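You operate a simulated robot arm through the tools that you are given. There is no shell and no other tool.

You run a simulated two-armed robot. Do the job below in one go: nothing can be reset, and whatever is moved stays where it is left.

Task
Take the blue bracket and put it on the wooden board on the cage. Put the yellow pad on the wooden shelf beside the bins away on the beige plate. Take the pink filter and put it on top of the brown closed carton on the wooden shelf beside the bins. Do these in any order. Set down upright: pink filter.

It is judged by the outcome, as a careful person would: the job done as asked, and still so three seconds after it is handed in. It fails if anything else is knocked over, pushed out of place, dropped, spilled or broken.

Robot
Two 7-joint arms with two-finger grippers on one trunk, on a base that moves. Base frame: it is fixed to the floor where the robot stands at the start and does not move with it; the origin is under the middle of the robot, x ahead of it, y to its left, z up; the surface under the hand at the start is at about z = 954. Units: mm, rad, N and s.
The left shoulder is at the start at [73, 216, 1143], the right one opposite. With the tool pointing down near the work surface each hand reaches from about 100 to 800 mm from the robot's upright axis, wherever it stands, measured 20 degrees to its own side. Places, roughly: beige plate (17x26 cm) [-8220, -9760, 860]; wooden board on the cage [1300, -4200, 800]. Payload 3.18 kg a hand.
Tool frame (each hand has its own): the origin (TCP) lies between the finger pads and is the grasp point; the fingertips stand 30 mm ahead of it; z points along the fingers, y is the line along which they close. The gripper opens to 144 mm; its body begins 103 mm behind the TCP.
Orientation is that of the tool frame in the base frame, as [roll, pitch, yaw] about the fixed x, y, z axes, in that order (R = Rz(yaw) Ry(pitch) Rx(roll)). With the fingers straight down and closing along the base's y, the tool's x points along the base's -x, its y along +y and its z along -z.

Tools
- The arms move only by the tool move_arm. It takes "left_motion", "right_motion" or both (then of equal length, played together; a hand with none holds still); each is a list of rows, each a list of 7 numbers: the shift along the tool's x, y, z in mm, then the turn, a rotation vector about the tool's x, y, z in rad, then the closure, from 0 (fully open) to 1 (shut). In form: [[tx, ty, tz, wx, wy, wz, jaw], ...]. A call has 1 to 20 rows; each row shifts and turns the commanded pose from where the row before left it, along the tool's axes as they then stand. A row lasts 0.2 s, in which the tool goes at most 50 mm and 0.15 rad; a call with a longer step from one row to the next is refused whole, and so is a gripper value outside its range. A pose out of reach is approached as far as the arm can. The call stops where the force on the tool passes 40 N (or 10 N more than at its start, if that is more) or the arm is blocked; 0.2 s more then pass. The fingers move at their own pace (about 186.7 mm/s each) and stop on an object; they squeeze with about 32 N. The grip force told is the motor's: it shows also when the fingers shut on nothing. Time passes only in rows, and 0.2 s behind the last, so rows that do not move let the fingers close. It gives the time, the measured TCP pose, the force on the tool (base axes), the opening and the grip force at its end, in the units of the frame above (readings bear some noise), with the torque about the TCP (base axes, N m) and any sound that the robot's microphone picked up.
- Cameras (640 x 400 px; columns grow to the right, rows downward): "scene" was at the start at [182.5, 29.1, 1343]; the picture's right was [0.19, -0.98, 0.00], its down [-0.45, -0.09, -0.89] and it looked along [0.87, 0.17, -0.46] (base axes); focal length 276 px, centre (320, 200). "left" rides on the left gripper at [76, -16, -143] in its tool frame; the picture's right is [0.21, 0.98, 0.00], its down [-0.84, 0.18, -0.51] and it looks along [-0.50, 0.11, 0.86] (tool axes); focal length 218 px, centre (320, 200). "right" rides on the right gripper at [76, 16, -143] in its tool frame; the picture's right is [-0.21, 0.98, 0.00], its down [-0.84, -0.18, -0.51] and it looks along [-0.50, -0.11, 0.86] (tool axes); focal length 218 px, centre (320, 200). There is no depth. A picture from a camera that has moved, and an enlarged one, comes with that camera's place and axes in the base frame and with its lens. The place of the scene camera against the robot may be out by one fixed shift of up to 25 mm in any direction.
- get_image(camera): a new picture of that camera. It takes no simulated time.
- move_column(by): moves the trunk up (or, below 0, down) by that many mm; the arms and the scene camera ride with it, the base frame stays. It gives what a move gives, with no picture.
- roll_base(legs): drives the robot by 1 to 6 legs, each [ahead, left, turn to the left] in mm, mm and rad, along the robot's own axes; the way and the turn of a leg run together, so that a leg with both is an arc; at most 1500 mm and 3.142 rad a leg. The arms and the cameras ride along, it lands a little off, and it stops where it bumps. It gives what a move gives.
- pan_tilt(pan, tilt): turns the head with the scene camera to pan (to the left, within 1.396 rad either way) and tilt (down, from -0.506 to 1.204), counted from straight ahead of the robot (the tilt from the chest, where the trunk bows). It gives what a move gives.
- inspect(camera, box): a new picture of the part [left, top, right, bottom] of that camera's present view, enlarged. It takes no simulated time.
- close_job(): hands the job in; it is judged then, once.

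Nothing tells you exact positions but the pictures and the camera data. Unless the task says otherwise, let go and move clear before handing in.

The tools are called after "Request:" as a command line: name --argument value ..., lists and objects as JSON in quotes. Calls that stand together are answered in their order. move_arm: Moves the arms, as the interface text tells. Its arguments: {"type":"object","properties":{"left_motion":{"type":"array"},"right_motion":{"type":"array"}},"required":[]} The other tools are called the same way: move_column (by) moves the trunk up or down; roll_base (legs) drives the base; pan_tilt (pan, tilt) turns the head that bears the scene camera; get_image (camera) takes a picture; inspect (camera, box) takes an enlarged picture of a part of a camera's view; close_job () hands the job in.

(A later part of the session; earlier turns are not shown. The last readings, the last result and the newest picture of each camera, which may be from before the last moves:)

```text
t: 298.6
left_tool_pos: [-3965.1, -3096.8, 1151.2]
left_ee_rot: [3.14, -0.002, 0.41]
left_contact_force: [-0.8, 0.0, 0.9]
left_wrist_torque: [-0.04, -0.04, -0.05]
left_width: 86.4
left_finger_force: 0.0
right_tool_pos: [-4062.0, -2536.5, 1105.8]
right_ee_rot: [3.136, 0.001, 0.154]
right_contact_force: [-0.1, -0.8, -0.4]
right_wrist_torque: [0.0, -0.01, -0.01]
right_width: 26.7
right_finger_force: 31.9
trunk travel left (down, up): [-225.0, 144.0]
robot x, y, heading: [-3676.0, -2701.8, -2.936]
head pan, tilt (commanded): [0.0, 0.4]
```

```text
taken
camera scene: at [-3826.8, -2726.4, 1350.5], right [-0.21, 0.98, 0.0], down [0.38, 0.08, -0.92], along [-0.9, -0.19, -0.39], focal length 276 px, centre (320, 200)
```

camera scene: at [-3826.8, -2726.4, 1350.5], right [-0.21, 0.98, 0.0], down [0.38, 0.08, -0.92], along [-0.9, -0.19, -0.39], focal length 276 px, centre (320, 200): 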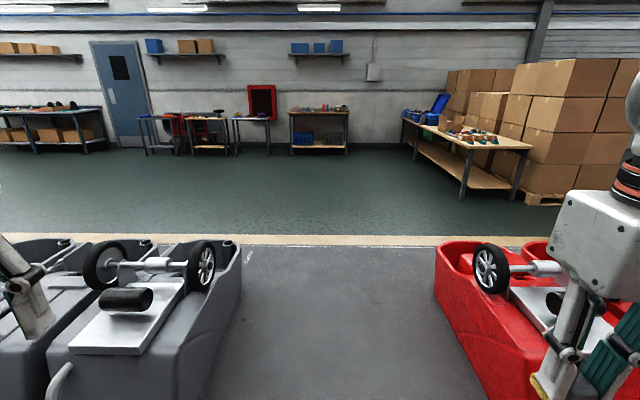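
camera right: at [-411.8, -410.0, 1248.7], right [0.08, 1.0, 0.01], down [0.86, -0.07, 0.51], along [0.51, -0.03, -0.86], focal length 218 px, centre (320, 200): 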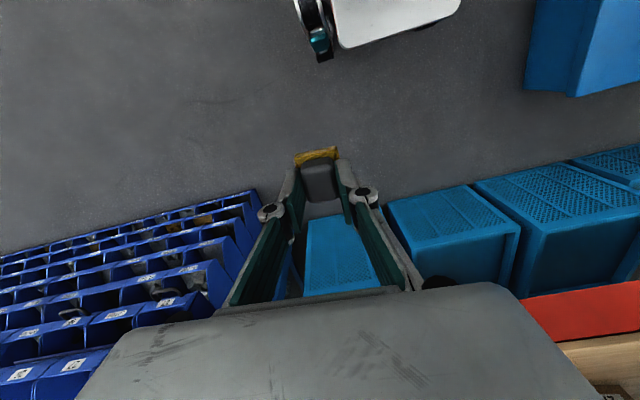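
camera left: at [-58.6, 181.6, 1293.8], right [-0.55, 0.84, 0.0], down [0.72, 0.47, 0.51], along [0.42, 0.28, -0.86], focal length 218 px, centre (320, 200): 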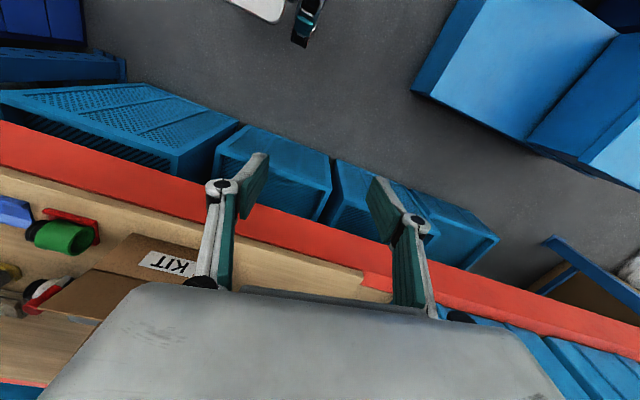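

The opening ahead is clear (~1.1 m wide) and I'm centred on it. Driving through onto the green floor.

Request:
roll_base --legs '[[1400, 0, -0.017], [1450, 0, 0]]'

Request:
pan_tilt --pan 1.0 --tilt 0.2

Request:
get_image --camera "scene"

Request:
pan_tilt --pan 0.3 --tilt 0.2

Request:
get_image --camera "scene"

```text
t: 312.3
left_tool_pos: [-6711.8, -3701.9, 1151.9]
left_ee_rot: [3.137, -0.002, 0.457]
left_contact_force: [-0.2, 0.0, -0.4]
left_wrist_torque: [-0.01, 0.0, 0.0]
left_width: 86.2
left_finger_force: 0.1
right_tool_pos: [-6836.8, -3149.5, 1106.7]
right_ee_rot: [3.136, -0.001, 0.202]
right_contact_force: [-0.1, 0.3, -1.0]
right_wrist_torque: [0.02, -0.01, 0.0]
right_width: 27.1
right_finger_force: 32.3
trunk travel left (down, up): [-225.0, 144.0]
robot x, y, heading: [-6443.7, -3295.4, -2.884]
head pan, tilt (commanded): [0.0, 0.4]
```

```text
t: 313.6
left_tool_pos: [-6712.8, -3701.5, 1152.0]
left_ee_rot: [3.141, -0.001, 0.455]
left_contact_force: [-0.8, -0.8, -0.6]
left_wrist_torque: [-0.01, 0.0, 0.01]
left_width: 86.4
left_finger_force: 0.0
right_tool_pos: [-6836.8, -3149.8, 1106.5]
right_ee_rot: [3.135, 0.0, 0.2]
right_contact_force: [0.6, 0.8, -0.7]
right_wrist_torque: [0.0, -0.03, 0.02]
right_width: 26.9
right_finger_force: 32.1
trunk travel left (down, up): [-225.0, 144.0]
robot x, y, heading: [-6445.6, -3293.9, -2.884]
head pan, tilt (commanded): [1.0, 0.201]
```

```text
taken
camera scene: at [-6531.0, -3391.4, 1369.0], right [-0.95, 0.31, 0.0], down [0.06, 0.19, -0.98], along [-0.3, -0.93, -0.2], focal length 276 px, centre (320, 200)
```

scene: 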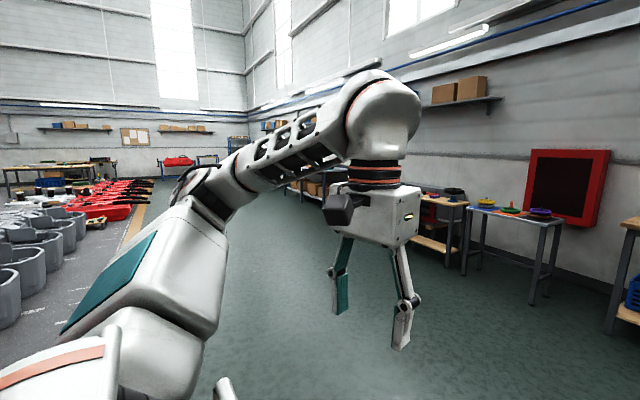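

```text
t: 314.6
left_tool_pos: [-6711.8, -3702.0, 1150.4]
left_ee_rot: [3.136, -0.001, 0.457]
left_contact_force: [-0.1, -0.5, -0.9]
left_wrist_torque: [-0.02, 0.0, 0.03]
left_width: 86.6
left_finger_force: 0.1
right_tool_pos: [-6836.3, -3148.0, 1105.3]
right_ee_rot: [3.134, -0.001, 0.201]
right_contact_force: [-0.2, -0.5, 0.5]
right_wrist_torque: [-0.03, -0.04, 0.02]
right_width: 26.8
right_finger_force: 32.0
trunk travel left (down, up): [-225.0, 144.0]
robot x, y, heading: [-6448.6, -3294.7, -2.884]
head pan, tilt (commanded): [0.3, 0.201]
```

```text
taken
camera scene: at [-6581.2, -3352.2, 1369.0], right [-0.53, 0.85, 0.0], down [0.17, 0.11, -0.98], along [-0.83, -0.52, -0.2], focal length 276 px, centre (320, 200)
```

scene: 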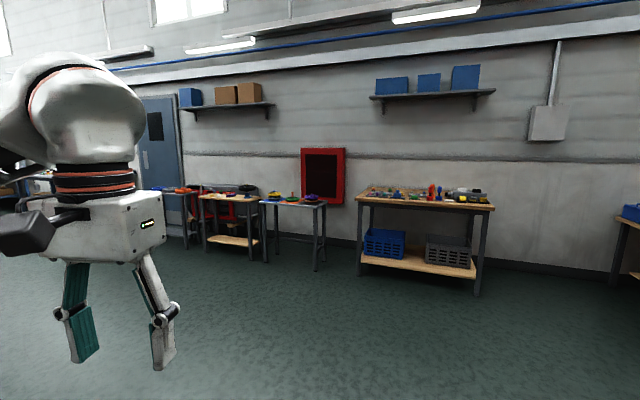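

I'm on the open green floor; the benches line the wall. I'll turn left and travel along toward the plate's bench.

Request:
roll_base --legs '[[0, 0, 1.502], [1400, -100, 0], [1400, -100, 0], [1400, -100, 0]]'

Request:
pan_tilt --pan 0 --tilt 0.2

Request:
get_image --camera "scene"

```text
t: 338.3
left_tool_pos: [-5526.4, -7717.4, 1151.3]
left_ee_rot: [3.138, -0.001, 1.947]
left_contact_force: [1.2, -0.2, 0.0]
left_wrist_torque: [0.03, 0.03, 0.03]
left_width: 86.4
left_finger_force: 0.1
right_tool_pos: [-6085.5, -7798.1, 1107.0]
right_ee_rot: [3.135, -0.002, 1.69]
right_contact_force: [0.2, 0.6, 0.2]
right_wrist_torque: [0.03, -0.01, 0.01]
right_width: 26.8
right_finger_force: 31.9
trunk travel left (down, up): [-225.0, 144.0]
robot x, y, heading: [-5910.8, -7417.6, -1.393]
head pan, tilt (commanded): [0.3, 0.201]
```

```text
t: 339.1
left_tool_pos: [-5526.4, -7716.0, 1152.2]
left_ee_rot: [3.14, 0.001, 1.947]
left_contact_force: [0.1, 0.1, -0.3]
left_wrist_torque: [0.0, -0.01, -0.01]
left_width: 86.5
left_finger_force: 0.0
right_tool_pos: [-6085.2, -7796.2, 1106.3]
right_ee_rot: [3.137, 0.0, 1.692]
right_contact_force: [-0.5, 0.3, 0.2]
right_wrist_torque: [-0.01, 0.03, 0.01]
right_width: 26.7
right_finger_force: 32.3
trunk travel left (down, up): [-225.0, 144.0]
robot x, y, heading: [-5910.1, -7417.0, -1.386]
head pan, tilt (commanded): [0.0, 0.201]
```

```text
taken
camera scene: at [-5863.1, -7572.7, 1369.0], right [-0.98, -0.18, 0.0], down [-0.04, 0.2, -0.98], along [0.18, -0.96, -0.2], focal length 276 px, centre (320, 200)
```

scene: 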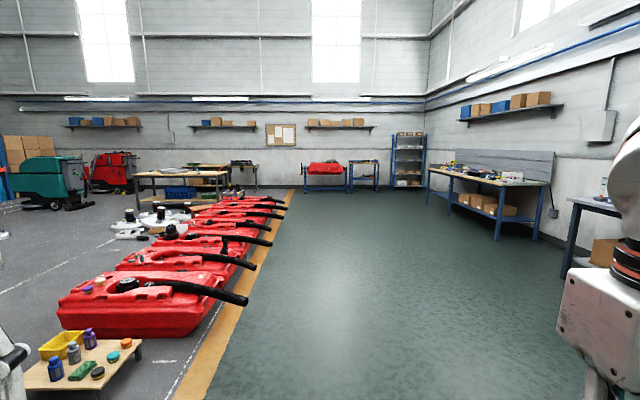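

The plate's bench is now to my right-front. I'll drive ~2 m further and turn to face it.

Request:
roll_base --legs '[[1300, 0, 0], [717, 0, 0], [0, 0, -1.571]]'

Request:
get_image --camera "scene"

Request:
inspect --camera "scene" --box '[220, 150, 480, 230]'

```text
t: 353.0
left_tool_pos: [-5851.3, -9753.5, 1151.9]
left_ee_rot: [3.137, 0.0, 0.337]
left_contact_force: [0.2, -0.2, -0.6]
left_wrist_torque: [-0.01, 0.02, -0.03]
left_width: 86.5
left_finger_force: 0.1
right_tool_pos: [-5910.2, -9191.0, 1105.9]
right_ee_rot: [3.135, 0.0, 0.083]
right_contact_force: [0.2, -0.5, -0.4]
right_wrist_torque: [-0.04, 0.0, 0.01]
right_width: 26.7
right_finger_force: 32.1
trunk travel left (down, up): [-225.0, 144.0]
robot x, y, heading: [-5539.5, -9378.5, -3.002]
head pan, tilt (commanded): [0.0, 0.201]
```

```text
taken
camera scene: at [-5689.0, -9393.6, 1369.0], right [-0.14, 0.99, 0.0], down [0.2, 0.03, -0.98], along [-0.97, -0.14, -0.2], focal length 276 px, centre (320, 200)
```

scene: 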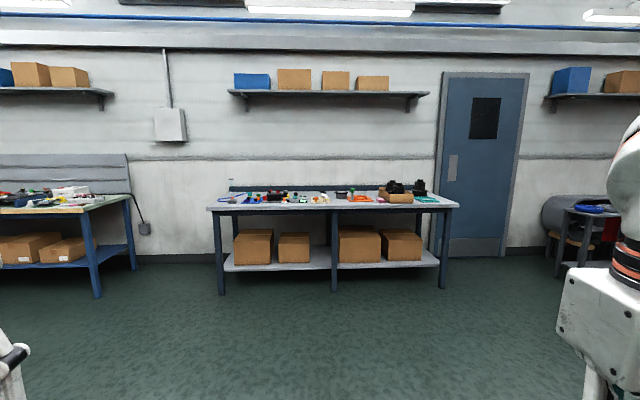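

```text
2.46 times, centred on (350, 190) of scene
camera zoom: at [-5689.0, -9393.6, 1369.0], right [-0.14, 0.99, 0.0], down [0.2, 0.03, -0.98], along [-0.97, -0.14, -0.2], focal length 679 px, centre (246, 225)
```

zoom: 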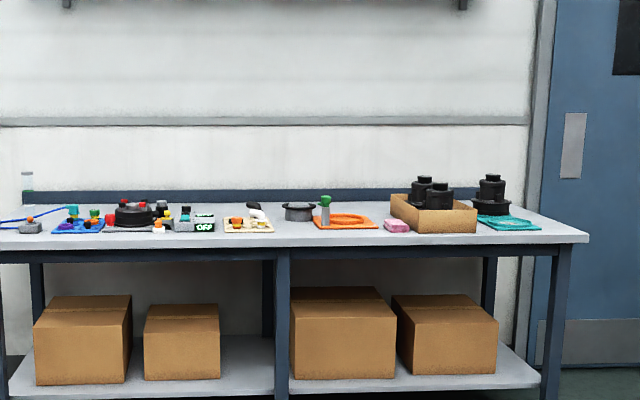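

The beige plate is in the middle of this bench. Zooming in on it.

Request:
inspect --camera "scene" --box '[300, 185, 345, 210]'

Request:
inspect --camera "scene" --box '[340, 180, 440, 215]'

Request:
inspect --camera "scene" --box '[215, 180, 305, 215]'

```text
14.22 times, centred on (322, 198) of scene
camera zoom: at [-5689.0, -9393.6, 1369.0], right [-0.14, 0.99, 0.0], down [0.2, 0.03, -0.98], along [-0.97, -0.14, -0.2], focal length 3925 px, centre (284, 236)
```

zoom: 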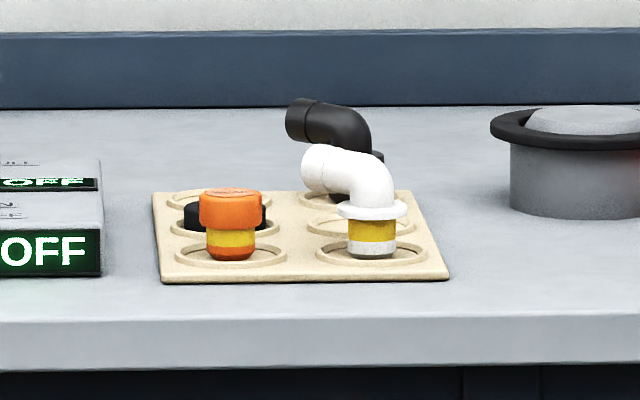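

```text
6.40 times, centred on (390, 198) of scene
camera zoom: at [-5689.0, -9393.6, 1369.0], right [-0.14, 0.99, 0.0], down [0.2, 0.03, -0.98], along [-0.97, -0.14, -0.2], focal length 1766 px, centre (-128, 216)
```

zoom: 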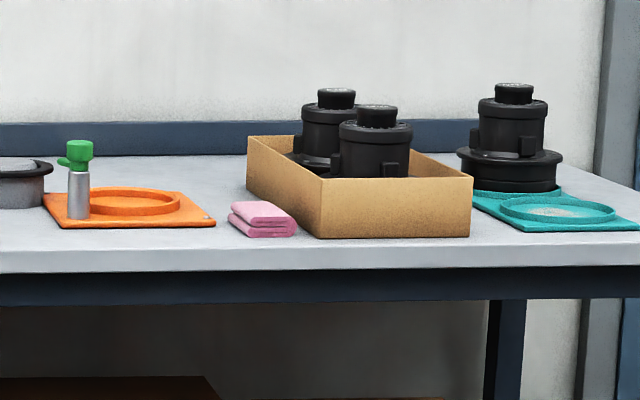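

```text
7.11 times, centred on (260, 198) of scene
camera zoom: at [-5689.0, -9393.6, 1369.0], right [-0.14, 0.99, 0.0], down [0.2, 0.03, -0.98], along [-0.97, -0.14, -0.2], focal length 1963 px, centre (747, 218)
```

zoom: 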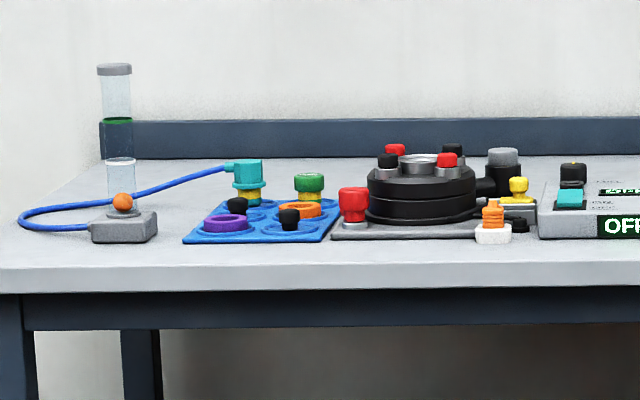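

The plate has six ring pockets; the middle-right and back-left ones look empty, so the small pad fits. I'll approach the bench.

Request:
roll_base --legs '[[0, 0, 0.049], [1200, 0, 0], [700, 0, 0]]'

Request:
pan_tilt --pan 0 --tilt 0.5

Request:
get_image --camera "scene"

Request:
inspect --camera "scene" --box '[240, 120, 440, 240]'

```text
t: 362.9
left_tool_pos: [-7699.8, -10116.6, 1150.9]
left_ee_rot: [3.14, -0.001, 0.387]
left_contact_force: [-0.7, 0.1, -0.1]
left_wrist_torque: [0.01, -0.03, -0.02]
left_width: 86.5
left_finger_force: 0.1
right_tool_pos: [-7786.6, -9557.2, 1106.5]
right_ee_rot: [3.135, 0.001, 0.131]
right_contact_force: [-0.7, 0.0, 1.0]
right_wrist_torque: [0.0, 0.01, 0.03]
right_width: 27.0
right_finger_force: 32.3
trunk travel left (down, up): [-225.0, 144.0]
robot x, y, heading: [-7410.6, -9729.7, -2.952]
head pan, tilt (commanded): [0.0, 0.201]
```

```text
t: 363.7
left_tool_pos: [-7698.1, -10117.7, 1151.6]
left_ee_rot: [3.14, -0.002, 0.388]
left_contact_force: [0.5, -0.1, -0.1]
left_wrist_torque: [-0.01, -0.02, 0.02]
left_width: 86.2
left_finger_force: 0.1
right_tool_pos: [-7784.8, -9557.1, 1106.8]
right_ee_rot: [3.135, 0.0, 0.13]
right_contact_force: [-0.7, 0.0, -0.3]
right_wrist_torque: [-0.01, -0.03, 0.0]
right_width: 26.8
right_finger_force: 31.9
trunk travel left (down, up): [-225.0, 144.0]
robot x, y, heading: [-7403.4, -9732.2, -2.953]
head pan, tilt (commanded): [0.0, 0.499]
```

```text
taken
camera scene: at [-7553.1, -9749.4, 1341.4], right [-0.19, 0.98, 0.0], down [0.47, 0.09, -0.88], along [-0.86, -0.17, -0.48], focal length 276 px, centre (320, 200)
```

scene: 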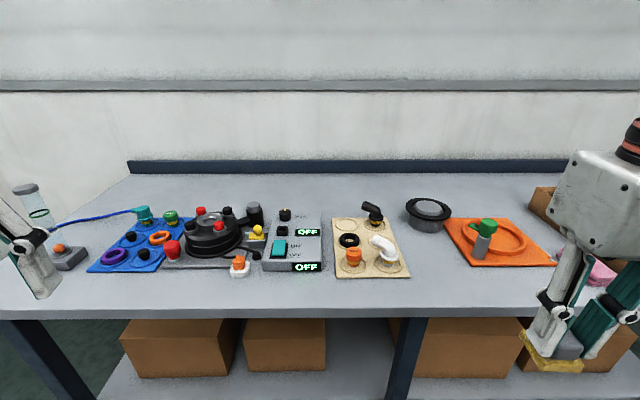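

```text
3.20 times, centred on (340, 180) of scene
camera zoom: at [-7553.1, -9749.4, 1341.4], right [-0.19, 0.98, 0.0], down [0.47, 0.09, -0.88], along [-0.86, -0.17, -0.48], focal length 883 px, centre (256, 264)
```

zoom: 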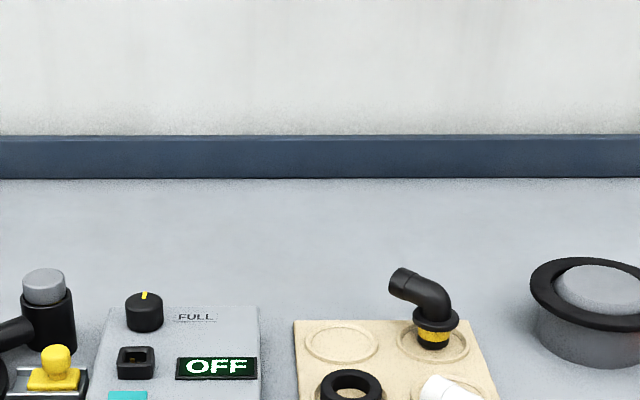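

Request:
inspect --camera "scene" --box '[315, 190, 425, 290]'

Request:
get_image --camera "right"

```text
4.00 times, centred on (370, 240) of scene
camera zoom: at [-7553.1, -9749.4, 1341.4], right [-0.19, 0.98, 0.0], down [0.47, 0.09, -0.88], along [-0.86, -0.17, -0.48], focal length 1104 px, centre (120, 40)
```

zoom: 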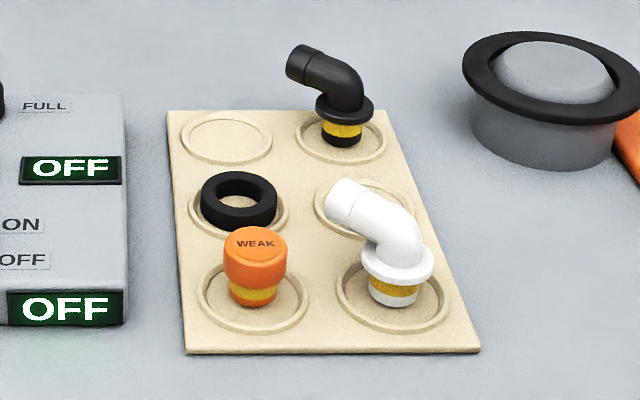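

```text
taken
camera right: at [-7708.9, -9561.9, 1248.9], right [-0.08, -1.0, 0.01], down [-0.86, 0.07, 0.51], along [-0.51, 0.03, -0.86], focal length 218 px, centre (320, 200)
```

right: 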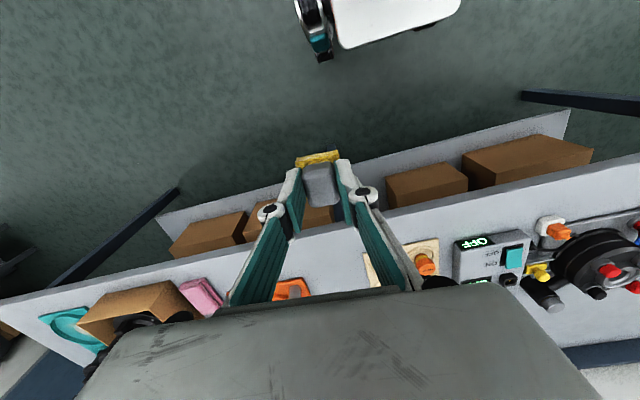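

The back-left pocket is empty and clear. To avoid the black elbow beside it I'll turn the right gripper 90° so the fingers close front-to-back; doing that here in free space.

Request:
move_arm --right_motion '[[0, 0, 0, 0, 0, 0.14, 0.95], [0, 0, 0, 0, 0, 0.14, 0.95], [0, 0, 0, 0, 0, 0.14, 0.95], [0, 0, 0, 0, 0, 0.14, 0.95], [0, 0, 0, 0, 0, 0.14, 0.95], [0, 0, 0, 0, 0, 0.14, 0.95], [0, 0, 0, 0, 0, 0, 0.95]]'

Request:
get_image --camera "scene"

```text
t: 365.3
left_tool_pos: [-7699.7, -10117.2, 1152.1]
left_ee_rot: [3.137, -0.002, 0.388]
left_contact_force: [-0.3, 0.2, 0.1]
left_wrist_torque: [0.02, 0.01, -0.02]
left_width: 86.6
left_finger_force: 0.0
right_tool_pos: [-7787.7, -9557.3, 1106.6]
right_ee_rot: [3.137, -0.006, -0.71]
right_contact_force: [-0.1, 0.0, -0.1]
right_wrist_torque: [-0.01, 0.01, -0.04]
right_width: 26.9
right_finger_force: 31.8
trunk travel left (down, up): [-225.0, 144.0]
robot x, y, heading: [-7406.0, -9732.7, -2.95]
head pan, tilt (commanded): [0.0, 0.499]
```

```text
taken
camera scene: at [-7553.1, -9749.3, 1341.4], right [-0.19, 0.98, 0.0], down [0.47, 0.09, -0.88], along [-0.86, -0.17, -0.48], focal length 276 px, centre (320, 200)
```

scene: 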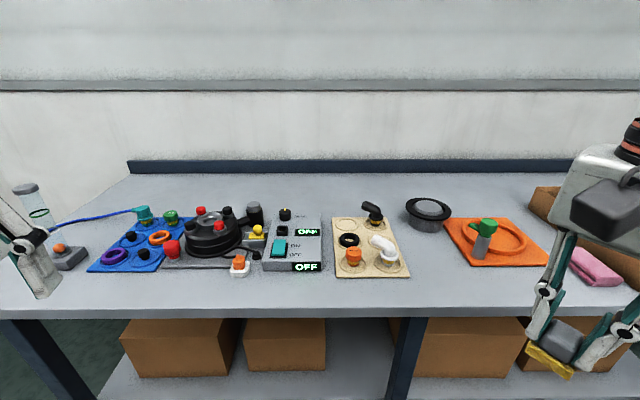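

Rotation works. Completing the remaining turn to align the fingers front-to-back with the plate.

Request:
move_arm --right_motion '[[0, 0, 0, 0, 0, 0.1346, 0.95], [0, 0, 0, 0, 0, 0.1346, 0.95], [0, 0, 0, 0, 0, 0.1346, 0.95], [0, 0, 0, 0, 0, 0.1346, 0.95], [0, 0, 0, 0, 0, 0.1346, 0.95], [0, 0, 0, 0, 0, 0, 0.95]]'

Request:
roll_base --legs '[[330, 80, 0]]'

Request:
get_image --camera "scene"

Request:
get_image --camera "right"

Request:
get_image --camera "left"

```text
t: 366.7
left_tool_pos: [-7699.3, -10117.7, 1151.0]
left_ee_rot: [3.141, -0.002, 0.387]
left_contact_force: [-0.4, -0.3, -0.9]
left_wrist_torque: [-0.02, 0.02, -0.01]
left_width: 86.7
left_finger_force: 0.0
right_tool_pos: [-7786.5, -9556.6, 1105.4]
right_ee_rot: [3.139, -0.007, -1.383]
right_contact_force: [-0.5, 0.5, 0.3]
right_wrist_torque: [0.02, -0.01, 0.02]
right_width: 27.1
right_finger_force: 32.1
trunk travel left (down, up): [-225.0, 144.0]
robot x, y, heading: [-7405.3, -9726.1, -2.948]
head pan, tilt (commanded): [0.0, 0.499]
```

```text
t: 369.0
left_tool_pos: [-8016.1, -10255.0, 1151.6]
left_ee_rot: [3.141, -0.002, 0.38]
left_contact_force: [-0.6, -0.1, 0.1]
left_wrist_torque: [0.01, -0.04, 0.02]
left_width: 86.6
left_finger_force: 0.1
right_tool_pos: [-8097.9, -9694.4, 1105.6]
right_ee_rot: [3.14, -0.007, -1.39]
right_contact_force: [-0.3, 0.1, 0.2]
right_wrist_torque: [0.04, -0.02, -0.01]
right_width: 27.3
right_finger_force: 32.5
trunk travel left (down, up): [-225.0, 144.0]
robot x, y, heading: [-7719.2, -9869.1, -2.959]
head pan, tilt (commanded): [0.0, 0.499]
```

```text
taken
camera scene: at [-7866.6, -9888.0, 1341.3], right [-0.18, 0.98, 0.0], down [0.47, 0.09, -0.88], along [-0.86, -0.16, -0.48], focal length 276 px, centre (320, 200)
```

scene: 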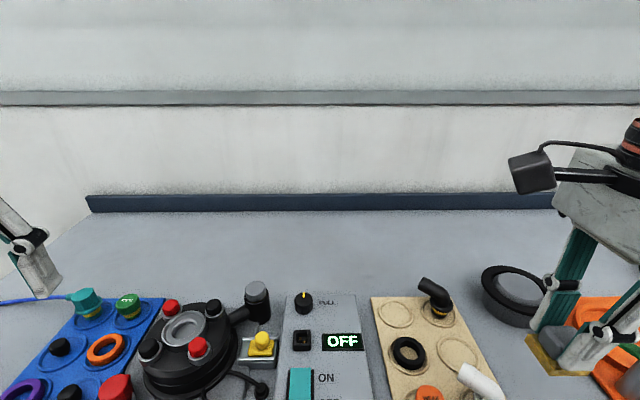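

```text
taken
camera right: at [-8100.9, -9771.2, 1249.0], right [-1.0, 0.03, 0.0], down [0.02, 0.86, 0.5], along [0.01, 0.5, -0.86], focal length 218 px, centre (320, 200)
```

right: 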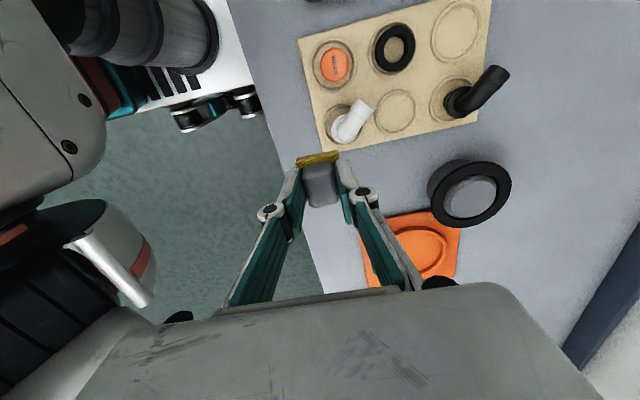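

```text
taken
camera left: at [-7951.8, -10211.4, 1293.9], right [0.56, -0.83, 0.0], down [-0.72, -0.48, 0.51], along [-0.42, -0.28, -0.86], focal length 218 px, centre (320, 200)
```

left: 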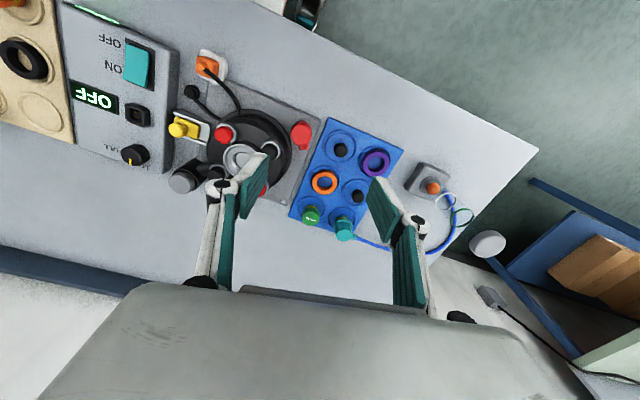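

From the hand camera I locate the empty back-left pocket at about (−8293, −9816). I'll move the pad above it at a safe height and re-measure.

Request:
move_arm --right_motion '[[14, 35.7, 7, 0, 0, 0, 0.95], [14, 35.7, 7, 0, 0, 0, 0.95], [14, 35.7, 7, 0, 0, 0, 0.95], [14, 35.7, 7, 0, 0, 0, 0.95], [14, 35.7, 7, 0, 0, 0, 0.95], [14, 35.7, 7, 0, 0, 0, 0.95], [0, 0, 0, 0, 0, 0, 0.95]]'

Request:
get_image --camera "right"

Request:
inspect --camera "right" --box '[220, 80, 480, 260]'

Request:
pan_tilt --pan -0.25 --tilt 0.75

Request:
get_image --camera "scene"

```text
t: 370.6
left_tool_pos: [-8014.4, -10254.1, 1152.3]
left_ee_rot: [3.137, 0.0, 0.379]
left_contact_force: [0.6, 0.7, 0.2]
left_wrist_torque: [-0.02, 0.02, -0.02]
left_width: 86.7
left_finger_force: 0.1
right_tool_pos: [-8296.4, -9817.3, 1064.0]
right_ee_rot: [3.141, -0.006, -1.391]
right_contact_force: [1.2, 0.2, -0.6]
right_wrist_torque: [-0.02, 0.0, -0.01]
right_width: 26.7
right_finger_force: 31.2
trunk travel left (down, up): [-225.0, 144.0]
robot x, y, heading: [-7715.9, -9867.8, -2.961]
head pan, tilt (commanded): [0.0, 0.499]
```

```text
taken
camera right: at [-8298.0, -9894.0, 1206.7], right [-1.0, 0.03, 0.0], down [0.02, 0.87, 0.5], along [0.01, 0.5, -0.87], focal length 218 px, centre (320, 200)
```

right: 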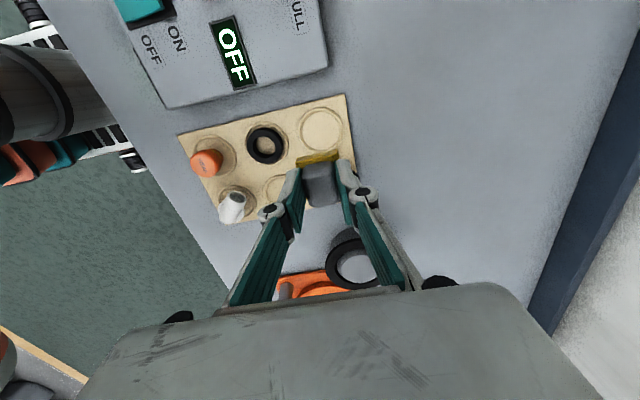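

```text
2.22 times, centred on (350, 170) of right
camera zoom: at [-8298.0, -9894.0, 1206.7], right [-1.0, 0.03, 0.0], down [0.02, 0.87, 0.5], along [0.01, 0.5, -0.87], focal length 485 px, centre (253, 267)
```

zoom: 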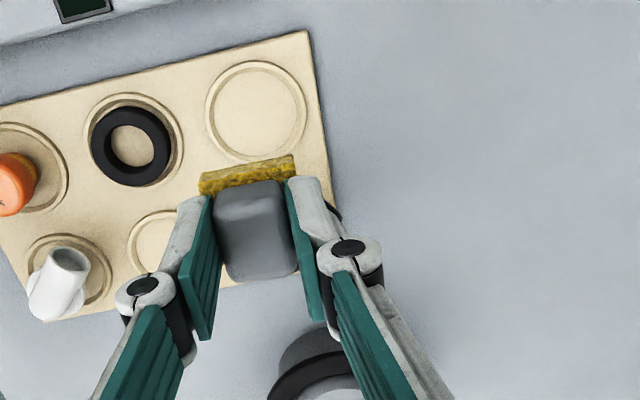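

```text
t: 371.3
left_tool_pos: [-8015.6, -10253.4, 1152.1]
left_ee_rot: [3.14, -0.003, 0.38]
left_contact_force: [-0.1, -0.8, 0.2]
left_wrist_torque: [0.01, 0.03, 0.0]
left_width: 86.5
left_finger_force: 0.2
right_tool_pos: [-8294.9, -9817.9, 1063.3]
right_ee_rot: [3.14, -0.008, -1.389]
right_contact_force: [0.8, 0.5, -0.1]
right_wrist_torque: [0.0, -0.01, -0.01]
right_width: 26.8
right_finger_force: 32.0
trunk travel left (down, up): [-225.0, 144.0]
robot x, y, heading: [-7716.9, -9869.1, -2.958]
head pan, tilt (commanded): [-0.25, 0.75]
```

```text
taken
camera scene: at [-7859.1, -9865.7, 1319.4], right [0.07, 1.0, 0.0], down [0.68, -0.05, -0.73], along [-0.73, 0.05, -0.68], focal length 276 px, centre (320, 200)
```

scene: 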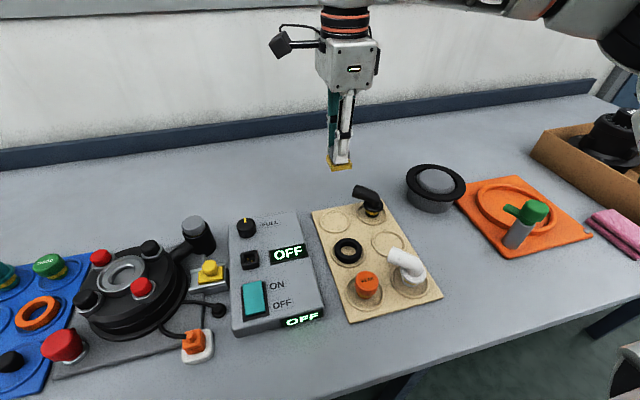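

Triangulated pocket centre ≈ (−8296, −9812), plate surface z ≈ 855. Small correction, then descend partway and re-check.

Request:
move_arm --right_motion '[[-4, 0.7, 10, 0, 0, 0, 0.95], [0, 0, 25, 0, 0, 0, 0.95], [0, 0, 25, 0, 0, 0, 0.95], [0, 0, 25, 0, 0, 0, 0.95], [0, 0, 0, 0, 0, 0, 0.95]]'

Request:
inspect --camera "right" --box '[220, 60, 480, 240]'

Request:
inspect --camera "scene" --box '[270, 80, 450, 320]'

```text
t: 372.5
left_tool_pos: [-8015.6, -10254.1, 1151.8]
left_ee_rot: [3.141, -0.003, 0.381]
left_contact_force: [0.3, -0.4, 0.3]
left_wrist_torque: [-0.02, 0.03, 0.02]
left_width: 86.2
left_finger_force: 0.0
right_tool_pos: [-8295.8, -9814.1, 979.8]
right_ee_rot: [3.139, -0.006, -1.389]
right_contact_force: [-0.3, -0.6, -0.6]
right_wrist_torque: [-0.01, -0.02, 0.02]
right_width: 26.8
right_finger_force: 31.8
trunk travel left (down, up): [-225.0, 144.0]
robot x, y, heading: [-7716.2, -9865.7, -2.959]
head pan, tilt (commanded): [-0.25, 0.75]
```

```text
2.22 times, centred on (350, 150) of right
camera zoom: at [-8298.3, -9890.5, 1122.3], right [-1.0, 0.03, 0.0], down [0.02, 0.86, 0.5], along [0.01, 0.5, -0.87], focal length 485 px, centre (253, 311)
```

zoom: 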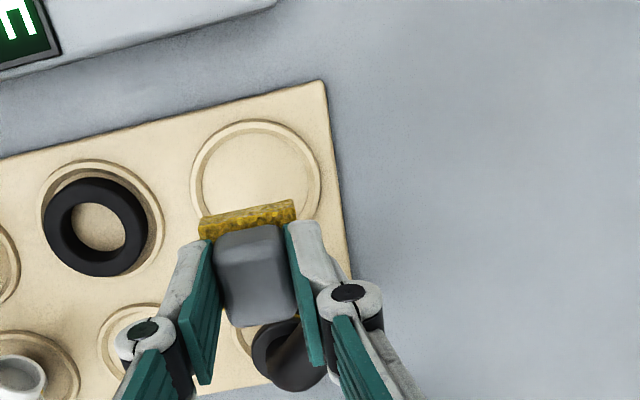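

```text
1.67 times, centred on (360, 200) of scene
camera zoom: at [-7858.8, -9865.8, 1319.5], right [0.07, 1.0, 0.0], down [0.68, -0.05, -0.73], along [-0.73, 0.05, -0.68], focal length 460 px, centre (253, 200)
```

zoom: 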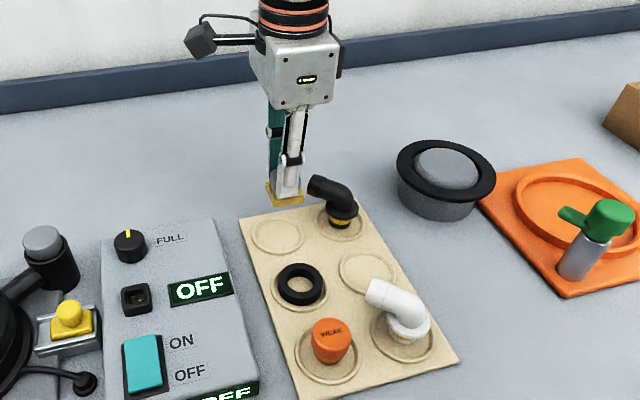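

Well aligned with the pocket (plate surface ≈ 850). Descending further, then small steps.

Request:
move_arm --right_motion '[[0, 1, 20, 0, 0, 0, 0.95], [0, 0, 20, 0, 0, 0, 0.95], [0, 0, 18, 0, 0, 0, 0.95], [0, 0, 0, 0, 0, 0, 0.95]]'

Request:
inspect --camera "right" --box '[220, 60, 480, 240]'

Request:
inspect --camera "scene" --box '[290, 120, 430, 300]'

```text
t: 373.5
left_tool_pos: [-8014.1, -10254.5, 1151.7]
left_ee_rot: [3.142, 0.0, 0.381]
left_contact_force: [-0.4, 0.6, -0.3]
left_wrist_torque: [0.03, -0.04, 0.0]
left_width: 86.4
left_finger_force: 0.0
right_tool_pos: [-8294.0, -9812.4, 921.6]
right_ee_rot: [3.141, -0.006, -1.389]
right_contact_force: [0.0, -0.2, 0.4]
right_wrist_torque: [0.02, -0.01, 0.0]
right_width: 26.7
right_finger_force: 32.2
trunk travel left (down, up): [-225.0, 144.0]
robot x, y, heading: [-7716.3, -9867.9, -2.959]
head pan, tilt (commanded): [-0.25, 0.75]
```

```text
2.22 times, centred on (350, 150) of right
camera zoom: at [-8296.9, -9889.3, 1063.8], right [-1.0, 0.03, 0.0], down [0.02, 0.86, 0.5], along [0.01, 0.5, -0.87], focal length 485 px, centre (253, 311)
```

zoom: 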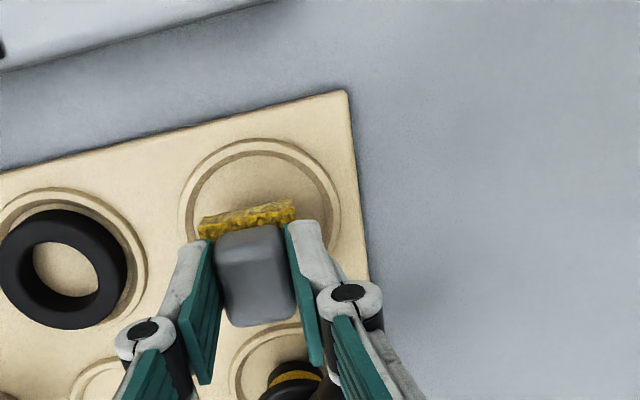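

```text
2.22 times, centred on (360, 210) of scene
camera zoom: at [-7858.9, -9865.7, 1319.5], right [0.07, 1.0, 0.0], down [0.68, -0.05, -0.73], along [-0.73, 0.05, -0.68], focal length 613 px, centre (231, 178)
```

zoom: 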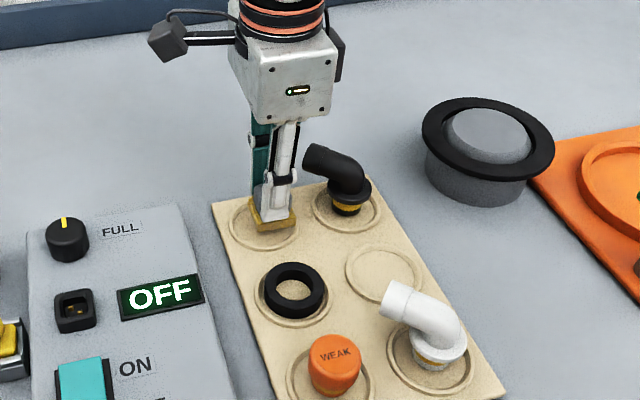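

Fine correction of ~4.5 mm deeper into the pocket, then lowering gently.

Request:
move_arm --right_motion '[[0, 4.5, 0, 0, 0, 0, 0.95], [0, 0, 8, 0, 0, 0, 0.95], [0, 0, 7, 0, 0, 0, 0.95], [0, 0, 0, 0, 0, 0, 0.95]]'

Request:
inspect --camera "right" --box '[220, 60, 480, 240]'

Request:
inspect --camera "scene" --box '[310, 150, 410, 270]'

```text
t: 374.5
left_tool_pos: [-8013.0, -10255.0, 1152.1]
left_ee_rot: [3.139, 0.0, 0.38]
left_contact_force: [0.1, 0.4, 0.2]
left_wrist_torque: [-0.01, 0.01, -0.02]
left_width: 86.3
left_finger_force: 0.0
right_tool_pos: [-8300.5, -9813.6, 908.5]
right_ee_rot: [3.138, -0.007, -1.391]
right_contact_force: [0.8, 2.6, 11.2]
right_wrist_torque: [0.33, 0.22, -0.08]
right_width: 26.9
right_finger_force: 31.6
trunk travel left (down, up): [-225.0, 144.0]
robot x, y, heading: [-7718.1, -9870.5, -2.954]
head pan, tilt (commanded): [-0.25, 0.75]
```

```text
2.22 times, centred on (350, 150) of right
camera zoom: at [-8303.0, -9890.4, 1052.4], right [-1.0, 0.03, 0.0], down [0.03, 0.87, 0.5], along [0.01, 0.5, -0.87], focal length 485 px, centre (253, 311)
```

zoom: 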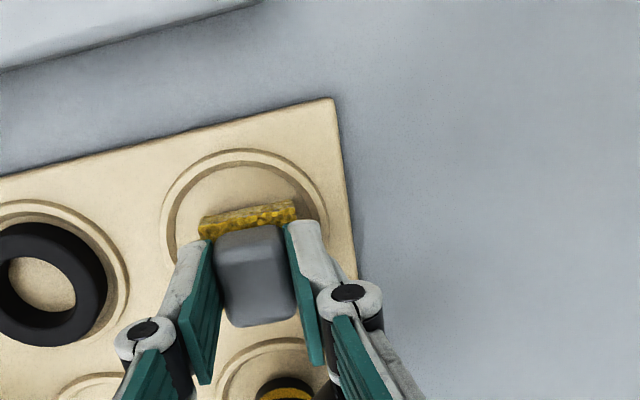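

```text
3.33 times, centred on (360, 210) of scene
camera zoom: at [-7858.0, -9865.5, 1319.8], right [0.07, 1.0, 0.0], down [0.68, -0.05, -0.73], along [-0.73, 0.05, -0.68], focal length 920 px, centre (187, 167)
```

zoom: 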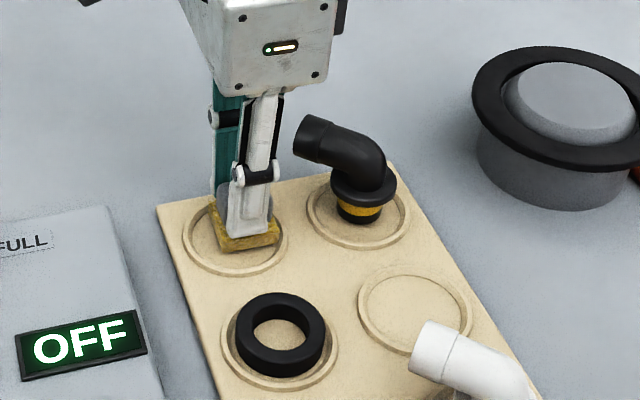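

First contact, but the pad seems a few mm off toward the ring's right rim. I'll lift 5 mm, shift 4 mm left, and lower again.

Request:
move_arm --right_motion '[[0, 0, -6, 0, 0, 0, 0.95], [4, 0, 0, 0, 0, 0, 0.95], [0, 0, 0, 0, 0, 0, 0.95]]'

Request:
inspect --camera "scene" --box '[310, 150, 410, 270]'

Request:
inspect --camera "right" --box '[220, 60, 480, 240]'

```text
t: 375.3
left_tool_pos: [-8016.5, -10253.5, 1151.8]
left_ee_rot: [3.14, -0.002, 0.38]
left_contact_force: [0.3, -0.4, 0.0]
left_wrist_torque: [0.01, 0.01, 0.02]
left_width: 86.7
left_finger_force: 0.0
right_tool_pos: [-8299.5, -9818.0, 913.0]
right_ee_rot: [3.14, -0.006, -1.389]
right_contact_force: [-0.6, -0.7, -0.3]
right_wrist_torque: [-0.01, 0.01, -0.01]
right_width: 26.7
right_finger_force: 31.9
trunk travel left (down, up): [-225.0, 144.0]
robot x, y, heading: [-7716.9, -9863.8, -2.961]
head pan, tilt (commanded): [-0.25, 0.75]
```

```text
3.33 times, centred on (360, 210) of scene
camera zoom: at [-7859.2, -9865.7, 1319.3], right [0.07, 1.0, 0.0], down [0.68, -0.05, -0.73], along [-0.73, 0.05, -0.68], focal length 920 px, centre (187, 167)
```

zoom: 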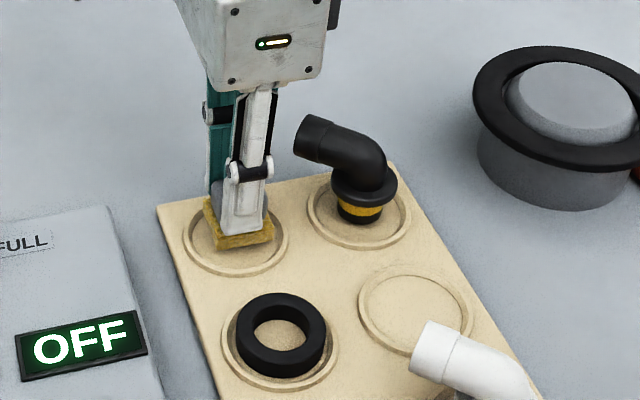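

```text
2.22 times, centred on (350, 150) of right
camera zoom: at [-8302.8, -9894.7, 1055.9], right [-1.0, 0.03, 0.0], down [0.02, 0.86, 0.5], along [0.01, 0.5, -0.86], focal length 485 px, centre (253, 311)
```

zoom: 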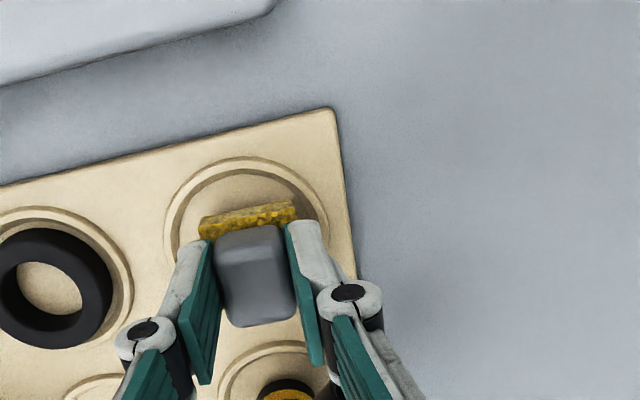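

Now centred in the ring. Lowering gently to contact.

Request:
move_arm --right_motion '[[0, 0, 3, 0, 0, 0, 0.95], [0, 0, 1.5, 0, 0, 0, 0.95], [0, 0, 0, 0, 0, 0, 0.95]]'

```text
t: 376.1
left_tool_pos: [-8014.4, -10254.2, 1152.7]
left_ee_rot: [3.139, -0.003, 0.379]
left_contact_force: [0.4, 1.3, 0.4]
left_wrist_torque: [0.03, -0.05, 0.0]
left_width: 86.4
left_finger_force: 0.0
right_tool_pos: [-8299.4, -9816.8, 907.1]
right_ee_rot: [3.139, -0.006, -1.389]
right_contact_force: [-0.3, 0.5, -0.1]
right_wrist_torque: [-0.03, 0.0, 0.05]
right_width: 27.0
right_finger_force: 31.8
trunk travel left (down, up): [-225.0, 144.0]
robot x, y, heading: [-7718.2, -9866.9, -2.964]
head pan, tilt (commanded): [-0.25, 0.75]
```

Request:
move_arm --right_motion '[[0, 0, 1.5, 0, 0, 0, 0.95], [0, 0, 0, 0, 0, 0, 0.95]]'

```text
t: 376.7
left_tool_pos: [-8014.8, -10253.6, 1152.0]
left_ee_rot: [3.14, 0.0, 0.38]
left_contact_force: [-0.6, 0.0, -0.3]
left_wrist_torque: [-0.04, 0.01, -0.02]
left_width: 86.6
left_finger_force: 0.0
right_tool_pos: [-8300.4, -9817.3, 906.0]
right_ee_rot: [3.138, -0.007, -1.387]
right_contact_force: [1.7, -0.1, 0.3]
right_wrist_torque: [0.0, 0.03, 0.0]
right_width: 26.9
right_finger_force: 32.2
trunk travel left (down, up): [-225.0, 144.0]
robot x, y, heading: [-7716.0, -9869.8, -2.96]
head pan, tilt (commanded): [-0.25, 0.75]
```

Request:
move_arm --right_motion '[[0, 0, 1.5, 0, 0, 0, 0.95], [0, 0, 0, 0, 0, 0, 0.95]]'

Request:
inspect --camera "scene" --box '[310, 150, 410, 270]'

```text
t: 377.3
left_tool_pos: [-8014.2, -10254.0, 1151.8]
left_ee_rot: [3.14, -0.002, 0.381]
left_contact_force: [-0.4, -0.6, -0.7]
left_wrist_torque: [-0.02, 0.01, 0.01]
left_width: 86.3
left_finger_force: 0.0
right_tool_pos: [-8298.3, -9818.3, 905.3]
right_ee_rot: [3.141, -0.007, -1.389]
right_contact_force: [1.8, -0.6, 0.1]
right_wrist_torque: [-0.01, -0.05, -0.04]
right_width: 27.0
right_finger_force: 32.2
trunk travel left (down, up): [-225.0, 144.0]
robot x, y, heading: [-7717.6, -9867.1, -2.959]
head pan, tilt (commanded): [-0.25, 0.75]
```

```text
3.33 times, centred on (360, 210) of scene
camera zoom: at [-7859.0, -9865.7, 1319.4], right [0.07, 1.0, 0.0], down [0.68, -0.05, -0.73], along [-0.73, 0.05, -0.68], focal length 920 px, centre (187, 167)
```

zoom: 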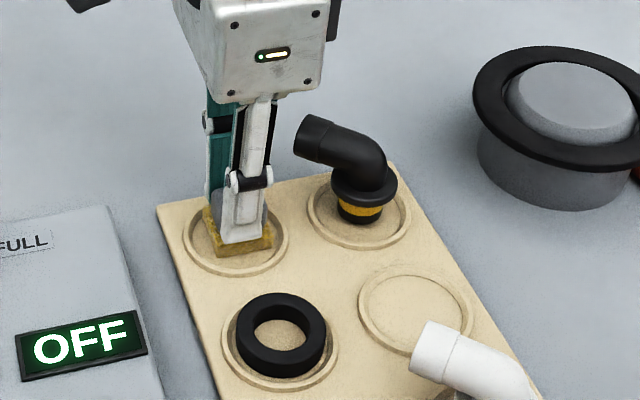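

It's now inside the ring with no rim contact; continuing until it touches the pocket floor.

Request:
move_arm --right_motion '[[0, 0, 1.5, 0, 0, 0, 0.95], [0, 0, 0, 0, 0, 0, 0.95]]'

```text
t: 377.9
left_tool_pos: [-8014.2, -10254.1, 1151.2]
left_ee_rot: [3.14, -0.001, 0.379]
left_contact_force: [-0.5, -0.6, 0.4]
left_wrist_torque: [0.02, -0.01, -0.01]
left_width: 86.4
left_finger_force: 0.1
right_tool_pos: [-8300.2, -9818.7, 904.7]
right_ee_rot: [3.14, -0.007, -1.39]
right_contact_force: [2.5, -0.3, 6.3]
right_wrist_torque: [0.15, -0.12, -0.04]
right_width: 26.9
right_finger_force: 31.8
trunk travel left (down, up): [-225.0, 144.0]
robot x, y, heading: [-7716.1, -9866.6, -2.957]
head pan, tilt (commanded): [-0.25, 0.75]
```

Touching with ~6 N. Opening the fingers modestly and lifting straight up.

Request:
move_arm --right_motion '[[0, 0, 0, 0, 0, 0, 0.8], [0, 0, 0, 0, 0, 0, 0.76], [0, 0, 0, 0, 0, 0, 0.71], [0, 0, 0, 0, 0, 0, 0.67], [0, 0, 0, 0, 0, 0, 0.67]]'

Request:
inspect --camera "right" --box '[220, 60, 480, 240]'

Request:
inspect --camera "scene" --box '[310, 150, 410, 270]'

```text
t: 379.1
left_tool_pos: [-8015.3, -10255.1, 1151.6]
left_ee_rot: [3.139, -0.001, 0.379]
left_contact_force: [-0.3, -0.1, -0.3]
left_wrist_torque: [0.01, -0.01, -0.02]
left_width: 86.6
left_finger_force: 0.0
right_tool_pos: [-8300.1, -9817.2, 904.3]
right_ee_rot: [3.14, -0.006, -1.389]
right_contact_force: [0.0, -0.6, 0.0]
right_wrist_torque: [-0.03, -0.02, 0.05]
right_width: 47.6
right_finger_force: 0.1
trunk travel left (down, up): [-225.0, 144.0]
robot x, y, heading: [-7715.6, -9868.0, -2.963]
head pan, tilt (commanded): [-0.25, 0.75]
```

```text
2.22 times, centred on (350, 150) of right
camera zoom: at [-8302.5, -9894.4, 1047.5], right [-1.0, 0.03, 0.0], down [0.02, 0.86, 0.5], along [0.01, 0.5, -0.87], focal length 485 px, centre (253, 311)
```

zoom: 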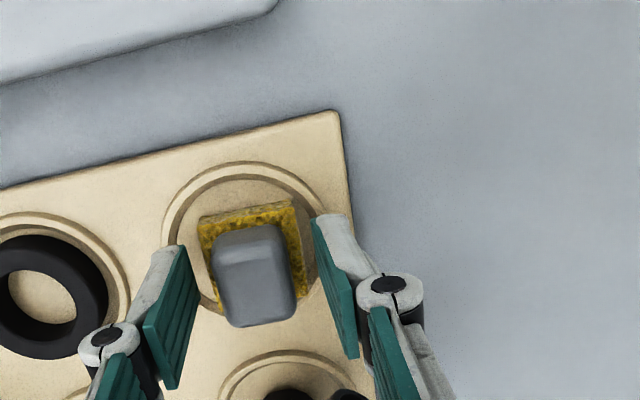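

```text
3.33 times, centred on (360, 210) of scene
camera zoom: at [-7859.1, -9865.7, 1319.4], right [0.07, 1.0, 0.0], down [0.68, -0.05, -0.73], along [-0.73, 0.05, -0.68], focal length 920 px, centre (187, 167)
```

zoom: 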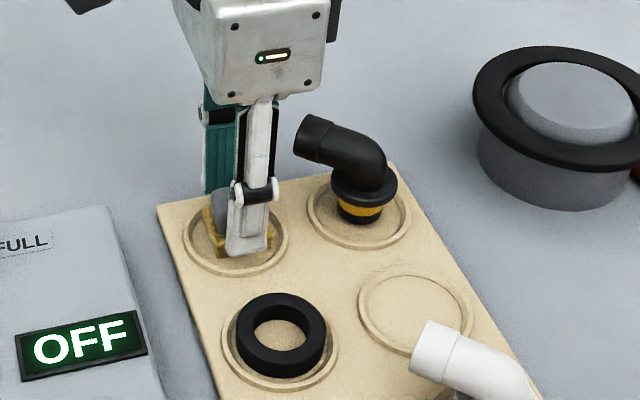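

Released; the pad rests in the pocket. Lifting the hand straight up, clear of the elbow and everything else.

Request:
move_arm --right_motion '[[0, 0, -10, 0, 0, 0, 0.67], [0, 0, -25, 0, 0, 0, 0.67], [0, 0, -35, 0, 0, 0, 0.67], [0, 0, -40, 0, 0, 0, 0.67], [0, 0, -40, 0, 0, 0, 0.67], [0, 0, 0, 0, 0, 0, 0.67]]'

Request:
inspect --camera "right" --box '[170, 40, 430, 240]'

Request:
inspect --camera "scene" --box '[290, 150, 450, 330]'

```text
t: 380.5
left_tool_pos: [-8016.8, -10255.0, 1150.1]
left_ee_rot: [3.136, -0.001, 0.381]
left_contact_force: [0.4, -1.0, 0.5]
left_wrist_torque: [0.01, -0.01, 0.06]
left_width: 86.3
left_finger_force: 0.0
right_tool_pos: [-8298.1, -9815.6, 1055.5]
right_ee_rot: [-3.141, -0.006, -1.39]
right_contact_force: [-0.9, -0.2, 0.2]
right_wrist_torque: [0.0, -0.03, 0.0]
right_width: 47.4
right_finger_force: 0.1
trunk travel left (down, up): [-225.0, 144.0]
robot x, y, heading: [-7720.3, -9866.9, -2.96]
head pan, tilt (commanded): [-0.25, 0.75]
```

```text
2.00 times, centred on (300, 140) of right
camera zoom: at [-8301.0, -9892.7, 1197.8], right [-1.0, 0.03, 0.0], down [0.02, 0.86, 0.5], along [0.02, 0.5, -0.86], focal length 436 px, centre (360, 320)
```

zoom: 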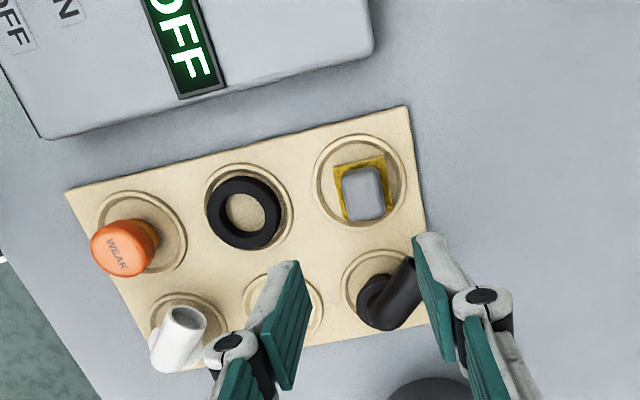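

```text
2.22 times, centred on (370, 240) of scene
camera zoom: at [-7859.8, -9865.6, 1319.2], right [0.07, 1.0, 0.0], down [0.68, -0.05, -0.73], along [-0.73, 0.05, -0.68], focal length 613 px, centre (209, 111)
```

zoom: 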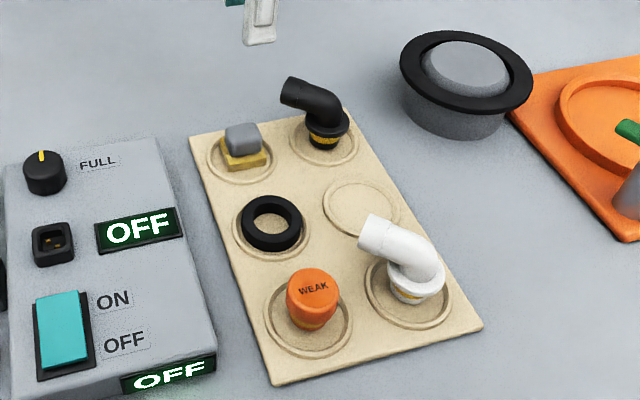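

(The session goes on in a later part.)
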